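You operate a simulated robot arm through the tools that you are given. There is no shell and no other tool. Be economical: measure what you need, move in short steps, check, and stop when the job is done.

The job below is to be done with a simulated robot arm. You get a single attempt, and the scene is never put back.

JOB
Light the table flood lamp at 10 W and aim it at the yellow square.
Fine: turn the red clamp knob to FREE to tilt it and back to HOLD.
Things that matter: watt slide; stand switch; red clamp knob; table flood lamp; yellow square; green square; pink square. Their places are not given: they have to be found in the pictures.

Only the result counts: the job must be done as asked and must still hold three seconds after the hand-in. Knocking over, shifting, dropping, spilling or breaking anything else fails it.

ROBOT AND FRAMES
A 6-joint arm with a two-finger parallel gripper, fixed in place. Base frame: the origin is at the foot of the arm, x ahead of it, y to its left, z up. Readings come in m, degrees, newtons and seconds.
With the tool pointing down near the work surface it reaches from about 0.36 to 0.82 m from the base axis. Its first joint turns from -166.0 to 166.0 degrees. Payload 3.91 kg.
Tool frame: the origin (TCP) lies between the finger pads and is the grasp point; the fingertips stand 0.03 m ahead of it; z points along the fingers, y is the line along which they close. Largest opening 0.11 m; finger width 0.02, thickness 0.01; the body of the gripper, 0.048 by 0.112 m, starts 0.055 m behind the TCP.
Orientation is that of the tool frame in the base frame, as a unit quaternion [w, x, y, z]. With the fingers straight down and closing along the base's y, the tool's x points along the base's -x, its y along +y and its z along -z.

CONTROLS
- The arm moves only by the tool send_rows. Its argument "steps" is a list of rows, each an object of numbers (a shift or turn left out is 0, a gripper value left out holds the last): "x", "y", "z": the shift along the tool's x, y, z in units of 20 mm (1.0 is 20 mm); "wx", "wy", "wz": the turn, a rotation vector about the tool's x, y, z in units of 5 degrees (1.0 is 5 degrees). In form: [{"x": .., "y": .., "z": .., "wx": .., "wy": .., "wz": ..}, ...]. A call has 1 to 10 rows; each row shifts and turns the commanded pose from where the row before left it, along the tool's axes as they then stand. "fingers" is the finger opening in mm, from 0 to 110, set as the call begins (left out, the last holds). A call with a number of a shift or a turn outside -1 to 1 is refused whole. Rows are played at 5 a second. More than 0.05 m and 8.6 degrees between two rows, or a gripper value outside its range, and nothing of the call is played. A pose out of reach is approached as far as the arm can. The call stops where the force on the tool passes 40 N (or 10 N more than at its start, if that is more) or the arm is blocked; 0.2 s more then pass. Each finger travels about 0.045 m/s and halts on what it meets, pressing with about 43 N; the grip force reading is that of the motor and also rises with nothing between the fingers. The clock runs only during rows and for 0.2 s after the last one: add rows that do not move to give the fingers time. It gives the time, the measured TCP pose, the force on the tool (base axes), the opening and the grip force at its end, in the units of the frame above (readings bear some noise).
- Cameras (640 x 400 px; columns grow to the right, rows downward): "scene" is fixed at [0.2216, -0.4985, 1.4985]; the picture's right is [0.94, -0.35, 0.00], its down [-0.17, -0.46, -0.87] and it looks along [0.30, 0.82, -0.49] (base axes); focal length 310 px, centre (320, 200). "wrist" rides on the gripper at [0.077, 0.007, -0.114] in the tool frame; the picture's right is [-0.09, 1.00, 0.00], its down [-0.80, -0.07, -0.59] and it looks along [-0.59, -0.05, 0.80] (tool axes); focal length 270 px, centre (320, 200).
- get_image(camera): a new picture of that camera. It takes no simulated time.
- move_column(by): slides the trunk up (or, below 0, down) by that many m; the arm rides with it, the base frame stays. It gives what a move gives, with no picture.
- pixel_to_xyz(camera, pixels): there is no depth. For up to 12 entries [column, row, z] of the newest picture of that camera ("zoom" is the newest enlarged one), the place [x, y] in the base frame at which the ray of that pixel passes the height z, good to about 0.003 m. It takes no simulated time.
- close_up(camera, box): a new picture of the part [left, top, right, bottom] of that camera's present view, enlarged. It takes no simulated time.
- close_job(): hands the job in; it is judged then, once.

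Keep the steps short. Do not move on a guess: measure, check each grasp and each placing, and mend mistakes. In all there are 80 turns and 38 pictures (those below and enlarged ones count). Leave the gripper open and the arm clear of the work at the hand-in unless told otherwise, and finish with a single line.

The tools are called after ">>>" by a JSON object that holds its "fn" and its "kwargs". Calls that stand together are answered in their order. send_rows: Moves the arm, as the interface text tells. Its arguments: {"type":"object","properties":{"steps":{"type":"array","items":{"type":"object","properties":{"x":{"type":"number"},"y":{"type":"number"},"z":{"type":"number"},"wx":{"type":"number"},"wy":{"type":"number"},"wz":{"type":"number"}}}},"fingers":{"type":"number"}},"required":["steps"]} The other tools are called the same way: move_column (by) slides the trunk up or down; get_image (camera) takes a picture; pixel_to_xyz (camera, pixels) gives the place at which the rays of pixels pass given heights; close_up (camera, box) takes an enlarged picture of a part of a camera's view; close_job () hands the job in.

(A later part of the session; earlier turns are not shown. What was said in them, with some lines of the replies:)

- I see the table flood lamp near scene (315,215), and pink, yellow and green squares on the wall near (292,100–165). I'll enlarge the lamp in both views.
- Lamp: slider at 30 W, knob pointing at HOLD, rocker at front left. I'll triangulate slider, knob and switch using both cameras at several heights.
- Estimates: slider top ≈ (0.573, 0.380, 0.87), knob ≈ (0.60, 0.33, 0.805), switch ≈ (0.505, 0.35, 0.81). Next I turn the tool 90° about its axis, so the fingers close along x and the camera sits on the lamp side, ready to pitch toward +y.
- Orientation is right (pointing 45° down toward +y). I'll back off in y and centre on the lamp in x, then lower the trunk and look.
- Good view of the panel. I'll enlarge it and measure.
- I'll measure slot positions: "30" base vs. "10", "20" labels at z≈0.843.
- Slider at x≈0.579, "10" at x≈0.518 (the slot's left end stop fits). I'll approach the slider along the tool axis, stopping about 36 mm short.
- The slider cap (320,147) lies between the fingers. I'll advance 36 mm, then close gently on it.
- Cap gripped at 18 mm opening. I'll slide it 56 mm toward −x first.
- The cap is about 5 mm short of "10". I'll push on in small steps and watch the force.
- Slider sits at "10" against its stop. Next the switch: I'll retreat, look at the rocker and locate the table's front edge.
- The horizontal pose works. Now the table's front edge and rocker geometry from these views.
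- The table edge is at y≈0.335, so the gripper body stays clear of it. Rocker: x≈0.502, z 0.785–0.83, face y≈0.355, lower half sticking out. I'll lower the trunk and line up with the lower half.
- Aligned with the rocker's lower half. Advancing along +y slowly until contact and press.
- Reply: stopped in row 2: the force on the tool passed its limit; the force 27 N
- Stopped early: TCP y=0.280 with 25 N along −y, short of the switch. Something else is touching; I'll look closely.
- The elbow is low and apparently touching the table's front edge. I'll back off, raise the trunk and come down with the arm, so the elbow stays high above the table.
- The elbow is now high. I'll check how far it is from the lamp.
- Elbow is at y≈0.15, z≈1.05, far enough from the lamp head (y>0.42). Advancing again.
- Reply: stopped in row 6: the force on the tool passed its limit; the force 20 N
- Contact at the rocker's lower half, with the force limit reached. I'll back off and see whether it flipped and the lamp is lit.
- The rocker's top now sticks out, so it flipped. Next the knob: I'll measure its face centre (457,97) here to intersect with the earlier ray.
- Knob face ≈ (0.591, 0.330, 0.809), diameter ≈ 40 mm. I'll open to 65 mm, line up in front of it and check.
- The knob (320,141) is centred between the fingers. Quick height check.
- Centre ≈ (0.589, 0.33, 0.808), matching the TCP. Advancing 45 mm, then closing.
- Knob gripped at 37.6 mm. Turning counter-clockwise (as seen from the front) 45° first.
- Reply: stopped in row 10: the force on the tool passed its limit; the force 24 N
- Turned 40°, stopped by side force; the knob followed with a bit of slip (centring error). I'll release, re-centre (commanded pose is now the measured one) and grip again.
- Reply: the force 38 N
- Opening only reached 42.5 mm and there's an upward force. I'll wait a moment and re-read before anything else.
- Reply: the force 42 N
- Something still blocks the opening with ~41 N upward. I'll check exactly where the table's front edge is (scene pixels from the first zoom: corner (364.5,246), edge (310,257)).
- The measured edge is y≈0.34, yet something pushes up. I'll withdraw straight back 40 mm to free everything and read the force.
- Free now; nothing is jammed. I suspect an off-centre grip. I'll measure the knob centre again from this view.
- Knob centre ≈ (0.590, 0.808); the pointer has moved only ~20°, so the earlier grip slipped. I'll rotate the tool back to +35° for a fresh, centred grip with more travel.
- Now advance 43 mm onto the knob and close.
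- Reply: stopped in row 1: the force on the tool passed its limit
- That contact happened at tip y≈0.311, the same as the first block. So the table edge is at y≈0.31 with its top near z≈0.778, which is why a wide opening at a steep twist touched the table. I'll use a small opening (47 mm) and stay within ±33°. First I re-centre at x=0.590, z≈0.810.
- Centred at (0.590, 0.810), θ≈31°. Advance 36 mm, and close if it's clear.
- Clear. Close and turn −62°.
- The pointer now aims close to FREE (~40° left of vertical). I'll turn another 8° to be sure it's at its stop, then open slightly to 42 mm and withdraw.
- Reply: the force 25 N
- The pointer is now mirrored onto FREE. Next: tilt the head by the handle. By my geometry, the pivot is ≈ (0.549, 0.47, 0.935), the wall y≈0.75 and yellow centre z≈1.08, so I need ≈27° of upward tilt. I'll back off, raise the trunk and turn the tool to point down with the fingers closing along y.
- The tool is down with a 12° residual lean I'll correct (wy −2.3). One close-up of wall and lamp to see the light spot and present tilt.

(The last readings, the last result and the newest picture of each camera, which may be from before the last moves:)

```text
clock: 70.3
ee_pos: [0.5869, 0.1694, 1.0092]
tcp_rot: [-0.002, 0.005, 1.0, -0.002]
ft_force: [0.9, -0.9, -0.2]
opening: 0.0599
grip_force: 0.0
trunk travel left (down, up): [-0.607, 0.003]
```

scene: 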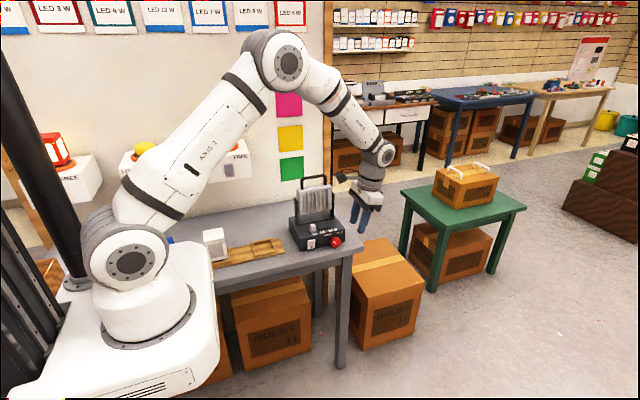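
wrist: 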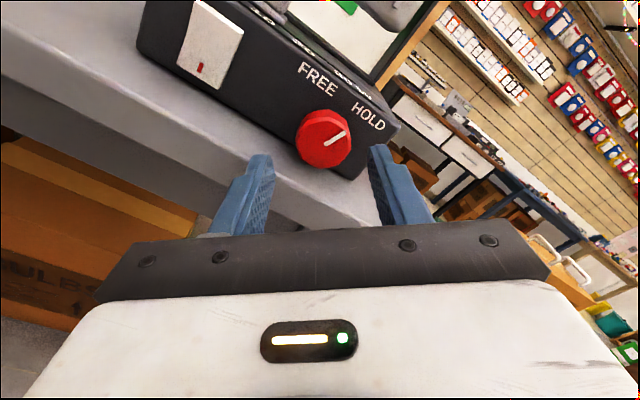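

No wall spot is rendered, so I rely on geometry: triangulation gives wall y=0.749, yellow z 1.02–1.135 (centre 1.078), pivot ≈ (y 0.455, z 0.933), handle bar ≈ (0.546, 0.460, 1.027), so the head is level now. Needed tilt ≈26°. I'll lift and move above the handle.

>>> {"fn": "send_rows", "kwargs": {"steps": [{"z": -1}, {"z": -1}, {"z": -1}, {"z": -1}, {"z": -1}]}}

>>> {"fn": "send_rows", "kwargs": {"steps": [{"y": 1, "x": 0.2}, {"y": 1, "x": 0.2}, {"y": 1, "x": 0.2}, {"y": 1, "x": 0.2}, {"y": 1, "x": 0.2}, {"y": 1, "x": 0.2}, {"y": 1, "x": 0.2}, {"y": 1, "x": 0.2}, {"y": 1, "x": 0.2}, {"y": 1, "x": 0.2}]}}

>>> {"fn": "send_rows", "kwargs": {"steps": [{"y": 1}, {"y": 1}, {"y": 1}, {"y": 1}, {"y": 0.55}, {}]}}

>>> {"fn": "get_image", "kwargs": {"camera": "wrist"}}

```text
clock: 71.5
ee_pos: [0.5885, 0.1707, 1.1119]
tcp_rot: [-0.001, 0.006, 1.0, -0.002]
ft_force: [1.3, -0.7, 0.6]
opening: 0.06
grip_force: 0.1
trunk travel left (down, up): [-0.607, 0.003]
```

```text
clock: 73.8
ee_pos: [0.5519, 0.3714, 1.1123]
tcp_rot: [-0.003, 0.005, 1.0, -0.002]
ft_force: [0.0, 0.1, -1.2]
opening: 0.0601
grip_force: 0.1
trunk travel left (down, up): [-0.607, 0.003]
```

```text
clock: 75.2
ee_pos: [0.5515, 0.4627, 1.1102]
tcp_rot: [-0.002, 0.005, 1.0, -0.003]
ft_force: [0.0, 0.8, 0.5]
opening: 0.0601
grip_force: 0.1
trunk travel left (down, up): [-0.607, 0.003]
```

```text
4 pictures are left
```

wrist: 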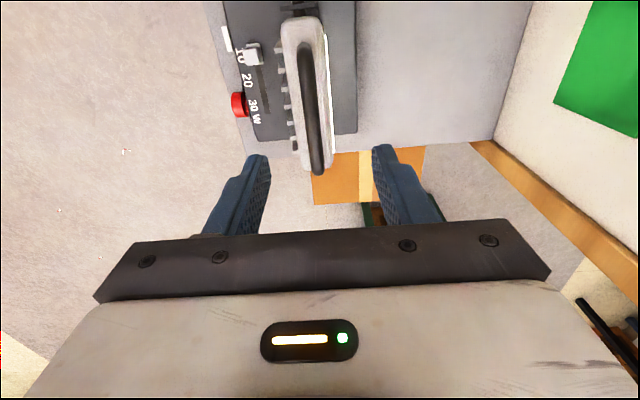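

The handle bar lies between the fingers (≈(311,100)); the front face edge glows white, so the lamp is lit. Checking the bar's coordinates.

>>> {"fn": "pixel_to_xyz", "kwargs": {"camera": "wrist", "pixels": [[303, 30, 1.03], [311, 95, 1.03], [318, 165, 1.03], [328, 60, 0.985], [290, 60, 0.985], [330, 140, 0.985], [298, 140, 0.985]]}}

```text
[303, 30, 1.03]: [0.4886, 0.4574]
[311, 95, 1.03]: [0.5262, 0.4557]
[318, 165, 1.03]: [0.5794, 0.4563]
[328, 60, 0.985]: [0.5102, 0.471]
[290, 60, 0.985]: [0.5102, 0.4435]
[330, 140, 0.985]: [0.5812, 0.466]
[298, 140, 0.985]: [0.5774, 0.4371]
```

Bar at y≈0.456, head centred on y≈0.455, so it's vertical as thought. Shift −7 mm in y, descend to z≈1.034 and close.

>>> {"fn": "send_rows", "kwargs": {"steps": [{"y": -0.33, "x": 0.2}, {"z": 0.8}, {"z": 0.8}, {"z": 0.8}, {"z": 0.8}, {"z": 0.6}, {}]}}

>>> {"fn": "send_rows", "kwargs": {"steps": [{}, {}, {}, {}, {}], "fingers": 0}}

```text
clock: 76.8
ee_pos: [0.548, 0.4567, 1.0314]
tcp_rot: [-0.002, 0.005, 1.0, -0.003]
ft_force: [0.3, -0.6, -0.1]
opening: 0.06
grip_force: 0.0
trunk travel left (down, up): [-0.607, 0.003]
```

```text
clock: 78.0
ee_pos: [0.5471, 0.4557, 1.0305]
tcp_rot: [-0.002, 0.005, 1.0, -0.003]
ft_force: [0.5, 1.0, 0.6]
opening: 0.0118
grip_force: 44.9
trunk travel left (down, up): [-0.607, 0.003]
```

The bar is gripped (11.8 mm). I'll swing it as one rigid body about the pivot (r≈0.095 m), half the angle first.

>>> {"fn": "send_rows", "kwargs": {"steps": [{"y": -0.273, "z": 0.008, "wx": -0.658}, {"y": -0.273, "z": 0.008, "wx": -0.658}, {"y": -0.273, "z": 0.008, "wx": -0.658}, {"y": -0.273, "z": 0.008, "wx": -0.658}, {}]}}

```text
clock: 79.2
ee_pos: [0.5467, 0.4321, 1.031]
tcp_rot: [-0.001, 0.005, 0.994, 0.113]
ft_force: [6.8, 0.6, 4.4]
opening: 0.0118
grip_force: 45.1
trunk travel left (down, up): [-0.607, 0.003]
```

13° reached with only a few newtons, so the head moves freely. Continuing the other half.

>>> {"fn": "send_rows", "kwargs": {"steps": [{"y": -0.273, "z": 0.008, "wx": -0.658}, {"y": -0.273, "z": 0.008, "wx": -0.658}, {"y": -0.273, "z": 0.008, "wx": -0.658}, {"y": -0.273, "z": 0.008, "wx": -0.658}, {}, {}]}}

```text
clock: 80.5
ee_pos: [0.5468, 0.4106, 1.0228]
tcp_rot: [-0.001, 0.005, 0.974, 0.226]
ft_force: [11.3, -2.0, 6.9]
opening: 0.0116
grip_force: 44.8
trunk travel left (down, up): [-0.607, 0.003]
```

26° reached. Open, retreat along the tool axis and look whether the head stays.

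>>> {"fn": "send_rows", "kwargs": {"steps": [{}, {}, {}, {"z": -0.7}, {"z": -0.9}, {"z": -0.9}, {"z": -0.9}, {"z": -0.9}, {"z": -0.9}, {}], "fingers": 40}}

>>> {"fn": "get_image", "kwargs": {"camera": "wrist"}}

```text
clock: 82.8
ee_pos: [0.5464, 0.3653, 1.1138]
tcp_rot: [-0.001, 0.004, 0.974, 0.225]
ft_force: [-0.2, -0.5, -0.3]
opening: 0.0398
grip_force: 0.0
trunk travel left (down, up): [-0.607, 0.003]
```

```text
3 pictures are left
```

wrist: 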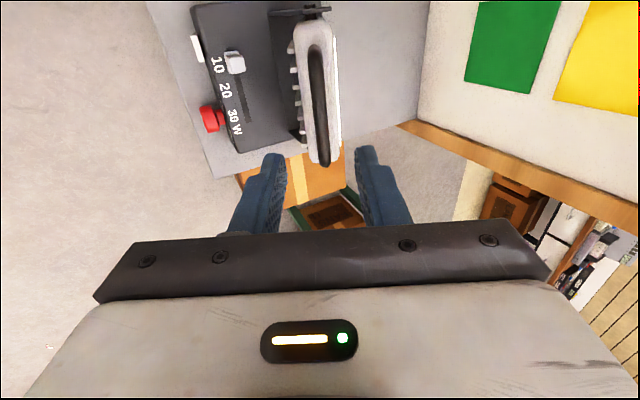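

The head still lines up with the tilted tool, as it did when vertical. Checking the bar's height position.

>>> {"fn": "pixel_to_xyz", "kwargs": {"camera": "wrist", "pixels": [[318, 80, 1.015], [318, 80, 1.03], [338, 100, 0.985], [309, 90, 0.97]]}}

```text
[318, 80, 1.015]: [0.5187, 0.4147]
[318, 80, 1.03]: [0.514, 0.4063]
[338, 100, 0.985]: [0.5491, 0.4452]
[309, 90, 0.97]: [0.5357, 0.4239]
```

Bar at about (y 0.413, z 1.018) gives tilt ≈26°, and it stays. Now I go back to the knob: retreat to y≈0.17, turn the tool to horizontal, twist to θ≈−33°, lower the trunk.

>>> {"fn": "send_rows", "kwargs": {"steps": [{"y": -0.9, "z": -0.44}, {"y": -0.9, "z": -0.44}, {"y": -0.9, "z": -0.44}, {"y": -0.9, "z": -0.44}, {"y": -0.9, "z": -0.44}, {"y": -0.9, "z": -0.44}, {"y": -0.9, "z": -0.44}, {"y": -0.9, "z": -0.44}, {"y": -0.9, "z": -0.44}, {"y": -0.9, "z": -0.44}]}}

>>> {"fn": "send_rows", "kwargs": {"steps": [{"wx": -1}, {"wx": -1}, {"wx": -1}, {"wx": -1}, {"wx": -1}, {"wx": -1}, {"wx": -1}]}}

>>> {"fn": "send_rows", "kwargs": {"steps": [{"wx": -1}, {"wx": -1}, {"wx": -1}, {"wx": -1}, {"wx": -1}, {"wx": -0.8}]}}

>>> {"fn": "send_rows", "kwargs": {"steps": [{"wz": 1}, {"wz": 1}, {"wz": 1}, {"wz": 1}, {"wz": 1}, {"wz": 1}], "fingers": 47}}

>>> {"fn": "send_rows", "kwargs": {"steps": [{"wz": 1}, {"wz": 1}, {"wz": 1}, {"wz": 1}, {"wz": 1}, {"wz": 0.4}]}}

>>> {"fn": "move_column", "kwargs": {"by": -0.2}}

```text
clock: 85.0
ee_pos: [0.5421, 0.1666, 1.1133]
tcp_rot: [0.0, 0.006, 0.974, 0.225]
ft_force: [0.8, -0.2, -0.2]
opening: 0.0403
grip_force: 0.1
trunk travel left (down, up): [-0.607, 0.003]
```

```text
clock: 86.5
ee_pos: [0.5442, 0.1654, 1.1152]
tcp_rot: [0.001, 0.005, 0.861, 0.508]
ft_force: [-0.2, 0.2, 0.1]
opening: 0.0401
grip_force: 0.1
trunk travel left (down, up): [-0.607, 0.003]
```

```text
clock: 88.0
ee_pos: [0.5453, 0.1663, 1.1157]
tcp_rot: [0.002, 0.006, 0.706, 0.708]
ft_force: [-0.4, -0.3, 0.3]
opening: 0.0401
grip_force: 0.1
trunk travel left (down, up): [-0.607, 0.003]
```

```text
clock: 89.3
ee_pos: [0.5447, 0.1664, 1.1159]
tcp_rot: [-0.182, 0.187, 0.682, 0.683]
ft_force: [0.6, 0.8, 0.2]
opening: 0.047
grip_force: 0.2
trunk travel left (down, up): [-0.607, 0.003]
```

```text
clock: 90.8
ee_pos: [0.5437, 0.1659, 1.1141]
tcp_rot: [-0.336, 0.341, 0.619, 0.622]
ft_force: [-0.2, -0.6, -0.3]
opening: 0.047
grip_force: 0.1
trunk travel left (down, up): [-0.607, 0.003]
```

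```text
clock: 92.9
ee_pos: [0.5432, 0.1649, 0.9158]
tcp_rot: [-0.335, 0.341, 0.619, 0.623]
ft_force: [0.5, -0.1, 0.3]
opening: 0.0469
grip_force: 0.1
trunk travel left (down, up): [-0.407, 0.203]
```

θ=−33°. Now translate to the knob's axis: x +47 mm, z −106 mm.

>>> {"fn": "send_rows", "kwargs": {"steps": [{"x": -0.953, "y": -0.16}, {"x": -0.953, "y": -0.16}, {"x": -0.953, "y": -0.16}, {"x": -0.953, "y": -0.16}, {"x": -0.953, "y": -0.16}, {"x": -0.953, "y": -0.16}, {}, {}]}}

>>> {"fn": "send_rows", "kwargs": {"steps": [{"z": 1}, {"z": 1}, {"z": 1}, {"z": 1}, {"z": 1}, {}, {}]}}

```text
clock: 94.7
ee_pos: [0.5894, 0.1652, 0.8103]
tcp_rot: [-0.336, 0.342, 0.619, 0.623]
ft_force: [-0.1, 0.2, 0.6]
opening: 0.0471
grip_force: 0.1
trunk travel left (down, up): [-0.407, 0.203]
```

```text
clock: 96.3
ee_pos: [0.5914, 0.2633, 0.8087]
tcp_rot: [-0.336, 0.341, 0.619, 0.623]
ft_force: [0.1, -0.3, -0.3]
opening: 0.0469
grip_force: 0.1
trunk travel left (down, up): [-0.407, 0.203]
```

Centred at (0.590, 0.8095). Advance 56 mm to the gripping depth.

>>> {"fn": "send_rows", "kwargs": {"steps": [{"z": 0.7}, {"z": 0.7}, {"z": 0.7}, {"z": 0.7}, {}]}}

```text
clock: 97.3
ee_pos: [0.5907, 0.3083, 0.8084]
tcp_rot: [-0.334, 0.344, 0.618, 0.624]
ft_force: [-6.2, -23.1, 4.2]
opening: 0.0473
grip_force: 0.9
trunk travel left (down, up): [-0.407, 0.203]
stopped in row 4: the force on the tool passed its limit (the readings are from after the stop); the commanded pose is now the measured one
```

Stopped at tip y≈0.338 with 23 N. I'll look closely.

>>> {"fn": "close_up", "kwargs": {"camera": "wrist", "box": [200, 60, 440, 220]}}

```text
2.50 times, centred on (320, 140) of wrist
```

zoom: 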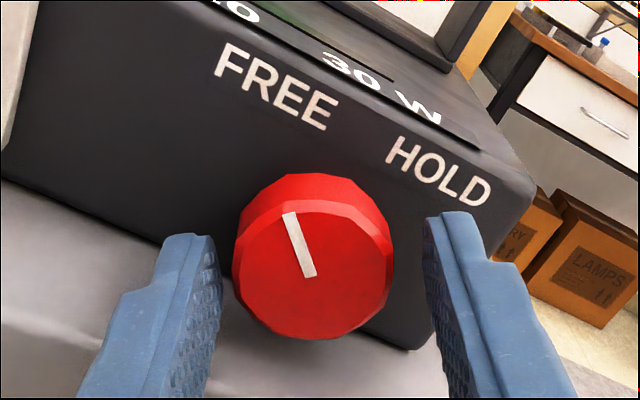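

The knob is free between the fingers; the thicker finger root on the lower left is catching the table edge. I'll back off 8 mm, twist to θ≈−27°, narrow to 43 mm, shift 1 mm, and advance again.

>>> {"fn": "send_rows", "kwargs": {"steps": [{"z": -0.4}, {"wz": 0.6, "y": -0.06}, {"wz": 0.6}, {}], "fingers": 43}}

>>> {"fn": "send_rows", "kwargs": {"steps": [{"z": 0.4}, {"z": 0.25}, {"z": 0.25}, {}]}}

```text
clock: 98.3
ee_pos: [0.5896, 0.3048, 0.8054]
tcp_rot: [-0.367, 0.377, 0.599, 0.604]
ft_force: [-0.3, 0.7, -0.8]
opening: 0.0432
grip_force: 0.0
trunk travel left (down, up): [-0.407, 0.203]
```

```text
clock: 99.3
ee_pos: [0.5908, 0.3216, 0.8059]
tcp_rot: [-0.366, 0.375, 0.6, 0.605]
ft_force: [-0.8, -2.3, 3.9]
opening: 0.0424
grip_force: 0.1
trunk travel left (down, up): [-0.407, 0.203]
```

At depth. Raise 2 mm, close and turn clockwise.

>>> {"fn": "send_rows", "kwargs": {"steps": [{"x": 0.09, "y": 0.045}, {}, {}, {"wz": 0.8}, {"wz": 0.8}, {"wz": 0.8}, {"wz": 0.8}, {"wz": 0.8}, {"wz": 0.8}, {"wz": 0.8}], "fingers": 0}}

>>> {"fn": "send_rows", "kwargs": {"steps": [{"wz": 0.8}, {"wz": 0.8}, {"wz": 0.8}, {"wz": 0.8}, {"wz": 0.8}, {"wz": 0.8}, {"wz": 0.8}, {"wz": 0.5}, {}]}}

```text
clock: 101.5
ee_pos: [0.5899, 0.3217, 0.8049]
tcp_rot: [-0.502, 0.512, 0.49, 0.496]
ft_force: [-17.9, -7.9, -23.0]
opening: 0.0352
grip_force: 45.1
trunk travel left (down, up): [-0.407, 0.203]
```

```text
clock: 103.5
ee_pos: [0.5901, 0.3222, 0.8071]
tcp_rot: [-0.615, 0.621, 0.34, 0.346]
ft_force: [-19.4, -6.4, -26.6]
opening: 0.0349
grip_force: 44.9
trunk travel left (down, up): [-0.407, 0.203]
```

Turned 58° to θ=+31°. Release to 43 mm, twist back 45° in place, re-grip, and finish.

>>> {"fn": "send_rows", "kwargs": {"steps": [{}, {}, {"wz": -1}, {"wz": -1}, {"wz": -1}, {"wz": -1}, {"wz": -1}, {"wz": -1}, {"wz": -1}, {"wz": -1}], "fingers": 43}}

>>> {"fn": "send_rows", "kwargs": {"steps": [{"wz": -1}, {}, {}]}}

```text
clock: 105.7
ee_pos: [0.5907, 0.3212, 0.8074]
tcp_rot: [-0.458, 0.467, 0.531, 0.538]
ft_force: [-0.2, 0.6, -0.8]
opening: 0.043
grip_force: 0.1
trunk travel left (down, up): [-0.407, 0.203]
```

```text
clock: 106.5
ee_pos: [0.5903, 0.3217, 0.807]
tcp_rot: [-0.434, 0.444, 0.551, 0.557]
ft_force: [0.0, 0.3, -0.3]
opening: 0.043
grip_force: 0.1
trunk travel left (down, up): [-0.407, 0.203]
```

θ≈−14°, free. Close and turn clockwise 46° in two parts.

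>>> {"fn": "send_rows", "kwargs": {"steps": [{}, {}, {}, {"wz": 0.8}, {"wz": 0.8}, {"wz": 0.8}, {"wz": 0.8}, {"wz": 0.8}, {"wz": 0.8}], "fingers": 0}}

>>> {"fn": "send_rows", "kwargs": {"steps": [{"wz": 0.7}, {"wz": 0.7}, {"wz": 0.7}, {"wz": 0.7}, {"wz": 0.7}, {"wz": 0.5}, {}]}}

>>> {"fn": "send_rows", "kwargs": {"steps": [{}, {}, {"z": -0.6}, {"z": -0.6}, {"z": -0.7}, {"z": -0.8}], "fingers": 43}}

>>> {"fn": "get_image", "kwargs": {"camera": "wrist"}}

```text
clock: 108.5
ee_pos: [0.5902, 0.3217, 0.8087]
tcp_rot: [-0.541, 0.549, 0.447, 0.454]
ft_force: [-11.7, -7.6, -8.6]
opening: 0.0352
grip_force: 45.0
trunk travel left (down, up): [-0.407, 0.203]
```

```text
clock: 110.1
ee_pos: [0.5906, 0.3222, 0.8092]
tcp_rot: [-0.612, 0.618, 0.344, 0.354]
ft_force: [-0.8, -8.0, -2.8]
opening: 0.0365
grip_force: 44.7
trunk travel left (down, up): [-0.407, 0.203]
```

```text
clock: 111.5
ee_pos: [0.5894, 0.2685, 0.8082]
tcp_rot: [-0.612, 0.619, 0.344, 0.353]
ft_force: [-0.5, 0.7, -0.3]
opening: 0.0432
grip_force: 0.3
trunk travel left (down, up): [-0.407, 0.203]
```

```text
1 pictures are left
```

wrist: 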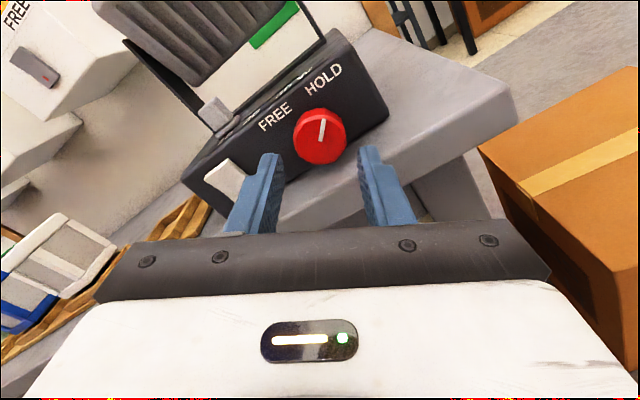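

Pointer now reads ≈55° above horizontal against ≈45° originally, so it's perhaps 10° short of HOLD. One more ratchet: twist back 25°, re-grip and turn on to its stop.

>>> {"fn": "send_rows", "kwargs": {"steps": [{"wz": -1}, {"wz": -1}, {"wz": -1}, {"wz": -1}, {"wz": -1}, {"z": 0.9}, {"z": 0.9}, {"z": 0.85}, {}]}}

>>> {"fn": "send_rows", "kwargs": {"steps": [{}, {}, {}, {"wz": 0.6}, {"wz": 0.6}, {"wz": 0.6}, {"wz": 0.6}, {}], "fingers": 0}}

>>> {"fn": "send_rows", "kwargs": {"steps": [{"wz": 0.6}, {"wz": 0.6}, {"wz": 0.6}, {"wz": 0.6}, {}]}}

```text
clock: 113.5
ee_pos: [0.5909, 0.3205, 0.8074]
tcp_rot: [-0.521, 0.528, 0.471, 0.477]
ft_force: [-0.3, -0.9, 0.3]
opening: 0.0428
grip_force: 0.1
trunk travel left (down, up): [-0.407, 0.203]
```

```text
clock: 115.3
ee_pos: [0.5915, 0.3207, 0.8086]
tcp_rot: [-0.568, 0.575, 0.413, 0.421]
ft_force: [-8.5, 0.9, 1.8]
opening: 0.035
grip_force: 44.7
trunk travel left (down, up): [-0.407, 0.203]
```

```text
clock: 116.5
ee_pos: [0.5909, 0.3201, 0.8075]
tcp_rot: [-0.609, 0.615, 0.35, 0.358]
ft_force: [-0.5, 1.1, 0.7]
opening: 0.0363
grip_force: 45.4
trunk travel left (down, up): [-0.407, 0.203]
```

The opening jumped from 35.0 to 36.3 mm again while turning, i.e. the grip slips on the knob's facets because it's against its stop. Release, retreat, raise, and put the arm clear for one final scene check.

>>> {"fn": "send_rows", "kwargs": {"steps": [{}, {}, {"z": -0.7}, {"z": -0.7}, {"z": -0.9}, {"z": -1}, {"z": -1}, {"z": -1}, {"z": -1}, {"z": -1}], "fingers": 43}}

>>> {"fn": "move_column", "kwargs": {"by": 0.2}}

>>> {"fn": "send_rows", "kwargs": {"steps": [{"wz": -1}, {"wz": -1}, {"wz": -1}, {"wz": -1}, {"wz": -1}, {"wz": -1}], "fingers": 90}}

>>> {"fn": "send_rows", "kwargs": {"steps": [{"wy": -1}, {"wy": -1}, {"wy": -1}, {"wy": -1}, {"wy": -1}, {"wy": -1}, {"wy": -1}, {"wy": -1}, {"wy": -1}]}}

>>> {"fn": "send_rows", "kwargs": {"steps": [{"wy": -1}, {"wy": -1}, {"wy": -1}, {"wy": -1}, {"wy": -1}, {"wy": -1}, {"wy": -1}, {"wy": -1}, {"wy": -1}, {}]}}

>>> {"fn": "close_up", "kwargs": {"camera": "scene", "box": [260, 160, 370, 260]}}

```text
clock: 118.7
ee_pos: [0.5892, 0.1748, 0.8075]
tcp_rot: [-0.609, 0.615, 0.35, 0.358]
ft_force: [0.1, 0.4, 0.4]
opening: 0.0429
grip_force: 0.1
trunk travel left (down, up): [-0.407, 0.203]
```

```text
clock: 120.9
ee_pos: [0.5894, 0.174, 1.0084]
tcp_rot: [-0.609, 0.615, 0.35, 0.358]
ft_force: [0.1, 0.6, -0.5]
opening: 0.0431
grip_force: 0.1
trunk travel left (down, up): [-0.607, 0.003]
```

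```text
clock: 122.3
ee_pos: [0.5889, 0.1735, 1.0079]
tcp_rot: [-0.494, 0.504, 0.498, 0.505]
ft_force: [0.5, -0.2, 0.3]
opening: 0.0902
grip_force: 0.1
trunk travel left (down, up): [-0.607, 0.003]
```

```text
clock: 124.3
ee_pos: [0.5899, 0.1747, 1.0067]
tcp_rot: [-0.266, 0.658, 0.649, 0.272]
ft_force: [0.1, -0.5, -0.1]
opening: 0.09
grip_force: 0.1
trunk travel left (down, up): [-0.607, 0.003]
```

```text
clock: 126.5
ee_pos: [0.5892, 0.1747, 1.0079]
tcp_rot: [0.002, 0.713, 0.701, 0.0]
ft_force: [-0.3, 0.0, -0.7]
opening: 0.0896
grip_force: 0.1
trunk travel left (down, up): [-0.607, 0.003]
```

```text
4.00 times, centred on (315, 210) of scene
```

zoom: 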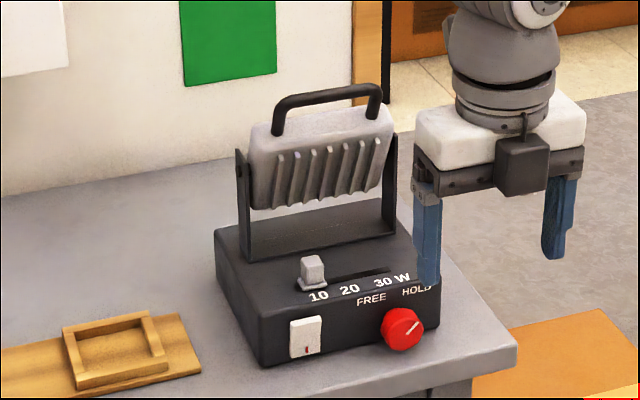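

The knob pointer matches its original HOLD position, the slider is at 10, the rocker is flipped and the head is tilted. The lamp base hasn't shifted, and the arm is clear with the gripper open. Handing in.

>>> {"fn": "close_job", "kwargs": {}}

```text
The job is handed in.
```

I set the flood lamp to 10 W, switched it on, tilted it about 26° up toward the yellow square and turned the clamp knob back to HOLD. The aim is worked out from measured positions, since the pictures show no light spot on the wall, and the only sign that the lamp is lit is a white glow along its front edge.
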